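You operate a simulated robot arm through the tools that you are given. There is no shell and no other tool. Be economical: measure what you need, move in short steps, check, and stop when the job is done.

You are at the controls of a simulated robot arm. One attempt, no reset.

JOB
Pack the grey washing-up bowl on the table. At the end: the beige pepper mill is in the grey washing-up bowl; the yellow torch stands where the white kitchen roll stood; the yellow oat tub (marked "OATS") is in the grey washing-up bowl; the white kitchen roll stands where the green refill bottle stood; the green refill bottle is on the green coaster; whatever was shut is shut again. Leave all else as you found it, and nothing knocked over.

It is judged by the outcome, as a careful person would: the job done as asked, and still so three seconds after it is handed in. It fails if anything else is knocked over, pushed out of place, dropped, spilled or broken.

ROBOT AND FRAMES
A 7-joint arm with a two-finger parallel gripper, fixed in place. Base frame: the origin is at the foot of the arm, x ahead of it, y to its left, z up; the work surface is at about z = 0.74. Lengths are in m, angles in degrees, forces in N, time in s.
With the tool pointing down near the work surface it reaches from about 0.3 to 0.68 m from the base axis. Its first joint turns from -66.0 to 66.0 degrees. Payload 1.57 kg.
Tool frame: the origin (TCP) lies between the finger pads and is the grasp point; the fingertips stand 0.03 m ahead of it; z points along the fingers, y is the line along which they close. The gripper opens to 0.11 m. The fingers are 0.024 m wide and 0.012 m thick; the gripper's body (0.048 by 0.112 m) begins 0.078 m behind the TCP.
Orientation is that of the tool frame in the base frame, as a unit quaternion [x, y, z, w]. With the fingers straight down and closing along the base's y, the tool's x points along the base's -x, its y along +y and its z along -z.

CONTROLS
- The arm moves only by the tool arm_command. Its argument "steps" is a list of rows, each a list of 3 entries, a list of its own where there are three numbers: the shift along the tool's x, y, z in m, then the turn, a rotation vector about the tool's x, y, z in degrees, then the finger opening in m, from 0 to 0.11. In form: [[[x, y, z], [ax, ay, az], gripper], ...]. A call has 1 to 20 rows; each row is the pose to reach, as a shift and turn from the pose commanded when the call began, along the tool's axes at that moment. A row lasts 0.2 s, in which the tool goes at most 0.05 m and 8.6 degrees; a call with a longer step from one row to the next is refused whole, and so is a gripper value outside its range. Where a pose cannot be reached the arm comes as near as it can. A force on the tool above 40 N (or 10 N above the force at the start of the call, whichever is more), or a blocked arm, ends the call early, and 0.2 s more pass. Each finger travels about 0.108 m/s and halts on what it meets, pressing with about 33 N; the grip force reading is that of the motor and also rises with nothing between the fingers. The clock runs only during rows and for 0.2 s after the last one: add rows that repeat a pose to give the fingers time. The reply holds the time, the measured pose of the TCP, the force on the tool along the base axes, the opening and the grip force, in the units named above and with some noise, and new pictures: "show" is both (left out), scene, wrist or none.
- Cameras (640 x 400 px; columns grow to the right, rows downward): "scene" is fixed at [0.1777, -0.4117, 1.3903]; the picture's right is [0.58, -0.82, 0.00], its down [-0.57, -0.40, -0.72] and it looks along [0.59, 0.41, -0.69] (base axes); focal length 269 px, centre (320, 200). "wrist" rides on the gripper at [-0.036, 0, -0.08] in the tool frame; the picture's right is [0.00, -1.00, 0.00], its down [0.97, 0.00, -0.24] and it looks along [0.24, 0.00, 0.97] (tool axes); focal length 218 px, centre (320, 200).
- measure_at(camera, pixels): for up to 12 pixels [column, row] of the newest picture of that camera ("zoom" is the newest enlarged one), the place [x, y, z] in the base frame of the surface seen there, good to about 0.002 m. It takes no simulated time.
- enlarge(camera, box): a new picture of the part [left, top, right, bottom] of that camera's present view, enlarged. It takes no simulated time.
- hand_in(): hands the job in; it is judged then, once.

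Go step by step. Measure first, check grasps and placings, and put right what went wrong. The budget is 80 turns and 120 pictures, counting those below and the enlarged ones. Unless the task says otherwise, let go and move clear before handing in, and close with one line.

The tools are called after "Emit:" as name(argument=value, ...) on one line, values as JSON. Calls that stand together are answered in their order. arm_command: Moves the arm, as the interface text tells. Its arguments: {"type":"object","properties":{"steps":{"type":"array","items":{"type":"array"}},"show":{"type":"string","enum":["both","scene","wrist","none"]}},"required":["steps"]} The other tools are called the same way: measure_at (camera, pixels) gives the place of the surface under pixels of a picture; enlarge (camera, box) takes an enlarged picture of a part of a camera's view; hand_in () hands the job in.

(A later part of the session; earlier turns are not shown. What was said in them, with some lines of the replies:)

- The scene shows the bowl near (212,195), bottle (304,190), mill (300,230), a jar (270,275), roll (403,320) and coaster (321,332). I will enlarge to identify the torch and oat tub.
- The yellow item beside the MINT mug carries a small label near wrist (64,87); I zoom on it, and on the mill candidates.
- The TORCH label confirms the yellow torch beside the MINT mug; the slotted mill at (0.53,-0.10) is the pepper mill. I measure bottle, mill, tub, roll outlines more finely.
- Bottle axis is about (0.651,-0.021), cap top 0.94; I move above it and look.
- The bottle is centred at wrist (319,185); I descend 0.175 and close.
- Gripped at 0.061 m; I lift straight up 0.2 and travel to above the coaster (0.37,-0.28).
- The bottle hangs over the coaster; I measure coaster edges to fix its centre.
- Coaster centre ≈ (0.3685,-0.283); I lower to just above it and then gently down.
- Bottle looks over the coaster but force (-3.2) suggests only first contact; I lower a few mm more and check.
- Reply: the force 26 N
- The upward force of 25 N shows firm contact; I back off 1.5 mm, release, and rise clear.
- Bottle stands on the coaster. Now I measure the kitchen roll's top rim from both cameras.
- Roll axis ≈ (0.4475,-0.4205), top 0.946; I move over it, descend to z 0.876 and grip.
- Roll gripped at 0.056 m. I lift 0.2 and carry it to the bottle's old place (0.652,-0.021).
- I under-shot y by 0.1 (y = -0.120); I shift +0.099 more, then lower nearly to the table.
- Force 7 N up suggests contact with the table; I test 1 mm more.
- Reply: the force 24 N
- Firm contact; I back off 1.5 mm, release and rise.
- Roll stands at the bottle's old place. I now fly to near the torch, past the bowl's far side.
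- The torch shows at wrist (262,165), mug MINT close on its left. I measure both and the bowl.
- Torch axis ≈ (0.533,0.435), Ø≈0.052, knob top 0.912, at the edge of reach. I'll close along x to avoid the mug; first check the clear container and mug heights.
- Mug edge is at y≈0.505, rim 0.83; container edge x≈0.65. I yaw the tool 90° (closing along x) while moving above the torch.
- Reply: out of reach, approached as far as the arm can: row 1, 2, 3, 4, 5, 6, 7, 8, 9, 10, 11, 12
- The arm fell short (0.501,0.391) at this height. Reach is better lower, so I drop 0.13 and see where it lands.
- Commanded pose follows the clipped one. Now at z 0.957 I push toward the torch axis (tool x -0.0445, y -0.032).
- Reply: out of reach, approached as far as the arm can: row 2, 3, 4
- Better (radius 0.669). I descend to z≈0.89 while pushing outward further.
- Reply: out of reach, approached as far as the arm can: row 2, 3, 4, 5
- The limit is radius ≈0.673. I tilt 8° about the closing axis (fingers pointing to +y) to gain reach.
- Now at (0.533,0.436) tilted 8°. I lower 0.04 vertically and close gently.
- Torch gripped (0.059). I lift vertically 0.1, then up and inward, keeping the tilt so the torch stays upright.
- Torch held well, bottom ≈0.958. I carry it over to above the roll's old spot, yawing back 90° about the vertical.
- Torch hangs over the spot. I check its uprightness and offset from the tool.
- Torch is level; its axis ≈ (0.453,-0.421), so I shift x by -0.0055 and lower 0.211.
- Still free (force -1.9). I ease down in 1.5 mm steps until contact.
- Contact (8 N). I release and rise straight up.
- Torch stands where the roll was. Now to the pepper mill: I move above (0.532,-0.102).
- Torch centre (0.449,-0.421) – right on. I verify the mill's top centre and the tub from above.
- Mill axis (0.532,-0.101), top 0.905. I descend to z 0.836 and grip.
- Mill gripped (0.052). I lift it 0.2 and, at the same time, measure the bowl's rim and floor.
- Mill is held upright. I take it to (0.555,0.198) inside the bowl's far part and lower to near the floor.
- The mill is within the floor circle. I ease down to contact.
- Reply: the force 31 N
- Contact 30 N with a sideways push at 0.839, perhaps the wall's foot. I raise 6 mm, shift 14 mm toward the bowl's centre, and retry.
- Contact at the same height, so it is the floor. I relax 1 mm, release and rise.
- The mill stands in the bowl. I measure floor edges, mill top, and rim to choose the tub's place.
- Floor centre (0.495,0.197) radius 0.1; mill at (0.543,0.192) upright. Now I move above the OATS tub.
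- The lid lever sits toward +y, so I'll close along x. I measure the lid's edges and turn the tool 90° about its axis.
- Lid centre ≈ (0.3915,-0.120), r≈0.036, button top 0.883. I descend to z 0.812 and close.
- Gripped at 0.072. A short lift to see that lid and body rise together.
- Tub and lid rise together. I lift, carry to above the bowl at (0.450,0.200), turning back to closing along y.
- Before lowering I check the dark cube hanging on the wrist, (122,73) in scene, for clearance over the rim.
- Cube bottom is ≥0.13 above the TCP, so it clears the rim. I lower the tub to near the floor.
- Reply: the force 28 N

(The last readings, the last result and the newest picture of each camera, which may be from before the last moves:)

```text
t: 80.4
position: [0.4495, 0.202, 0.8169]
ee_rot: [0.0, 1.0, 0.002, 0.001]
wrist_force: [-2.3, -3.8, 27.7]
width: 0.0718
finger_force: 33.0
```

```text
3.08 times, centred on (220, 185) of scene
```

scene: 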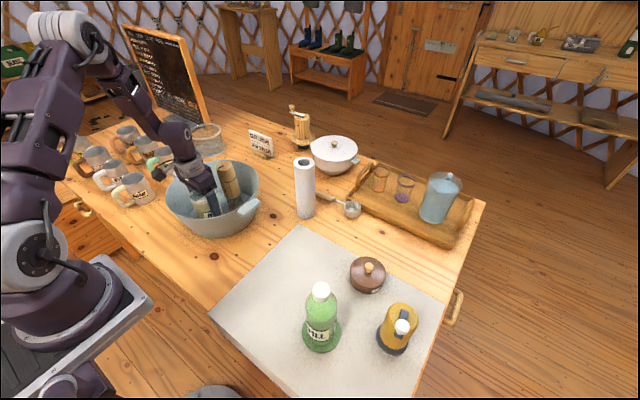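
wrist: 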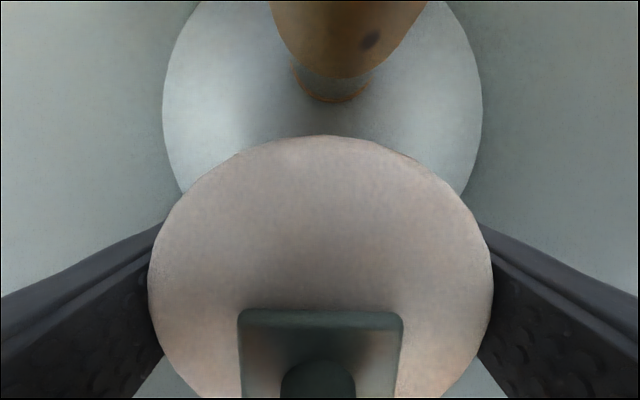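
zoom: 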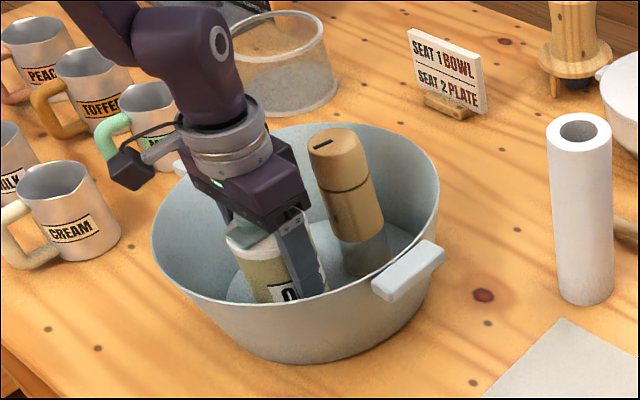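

Contact at z 0.817 (27 N up), tub on the floor and clear of the mill. I relax 2 mm, release modestly and rise.

Emit:
arm_command(steps=[[[0, 0, -0.002], [0, 0, 0], 0.06], [[0, 0, -0.002], [0, 0, 0], 0.075], [[0, 0, -0.002], [0, 0, 0], 0.085], [[0, 0, -0.002], [0, 0, 0], 0.092], [[0, 0, -0.002], [0, 0, 0], 0.092], [[0, 0, -0.025], [0, 0, 0], 0.092], [[0, 0, -0.06], [0, 0, 0], 0.092], [[0, 0, -0.1], [0, 0, 0], 0.092], [[0, 0, -0.14], [0, 0, 0], 0.092], [[0, 0, -0.18], [0, 0, 0], 0.1], [[0.02, 0, -0.22], [0, 0, 0], 0.11], [[0.05, -0.03, -0.24], [0, 0, 0], 0.11], [[0.065, -0.07, -0.25], [0, 0, 0], 0.11], [[0.065, -0.1, -0.25], [0, 0, 0], 0.11], [[0.065, -0.13, -0.25], [0, 0, 0], 0.11]])

Emit:
enlarge(camera="scene", box=[60, 110, 300, 260])

Emit:
enlarge(camera="scene", box=[230, 130, 490, 370])

```text
t: 83.6
position: [0.3828, 0.0705, 1.067]
ee_rot: [-0.001, 1.0, 0.0, 0.0]
wrist_force: [0.2, -0.1, -0.7]
width: 0.1099
finger_force: 0.1
```

scene: 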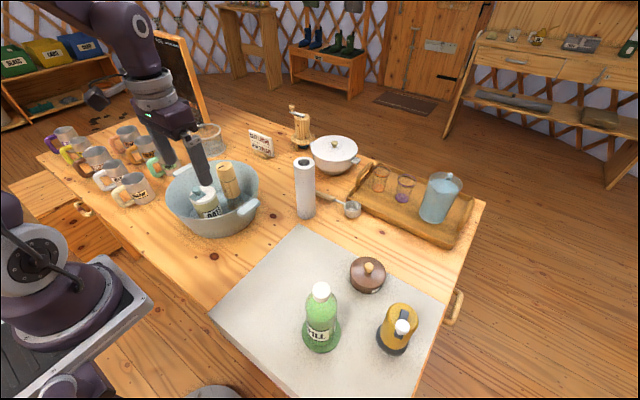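
wrist: 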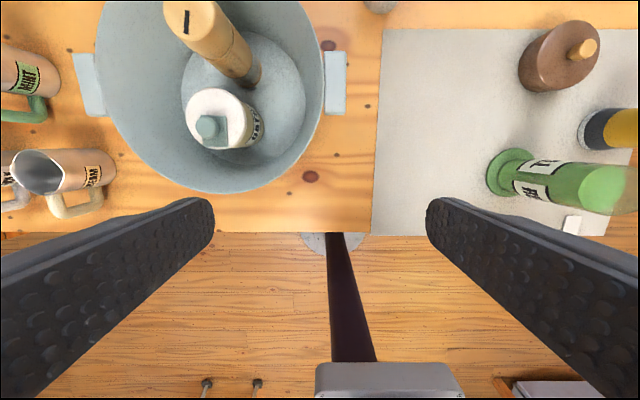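

```text
2.67 times, centred on (180, 185) of scene
```

zoom: 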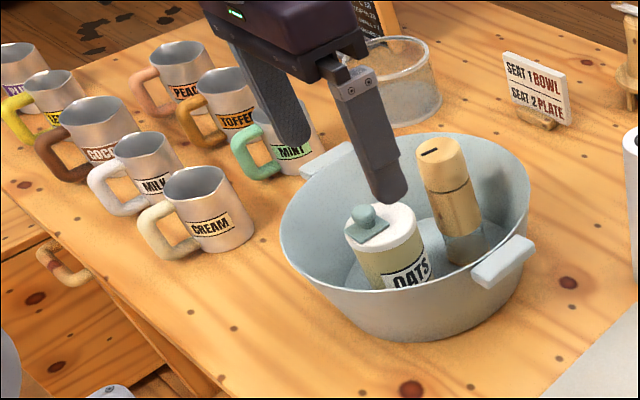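

```text
1.67 times, centred on (360, 250) of scene
```

zoom: 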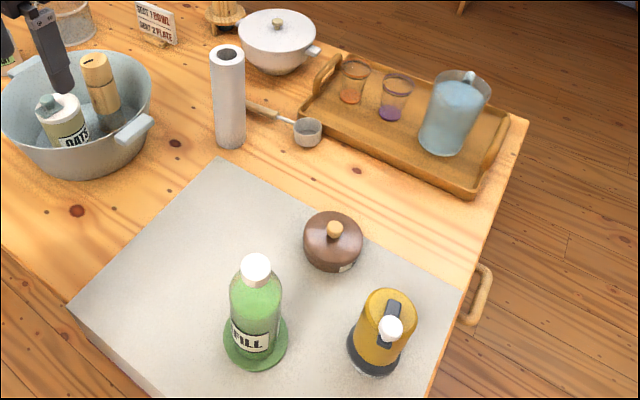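

The last pictures show the mill and OATS tub standing in the bowl (220,190), the bottle on the coaster (321,320), the torch at the roll's old place (400,328) and the roll at the bottle's old place (305,188). Everything else looks unmoved and the arm is clear, so I hand in.

Emit:
hand_in()

```text
The job is handed in.
```

The job is handed in: the pepper mill and oat tub are in the bowl, the bottle is on the coaster, the kitchen roll and torch stand in their new places, nothing was knocked over, and nothing had to be opened.
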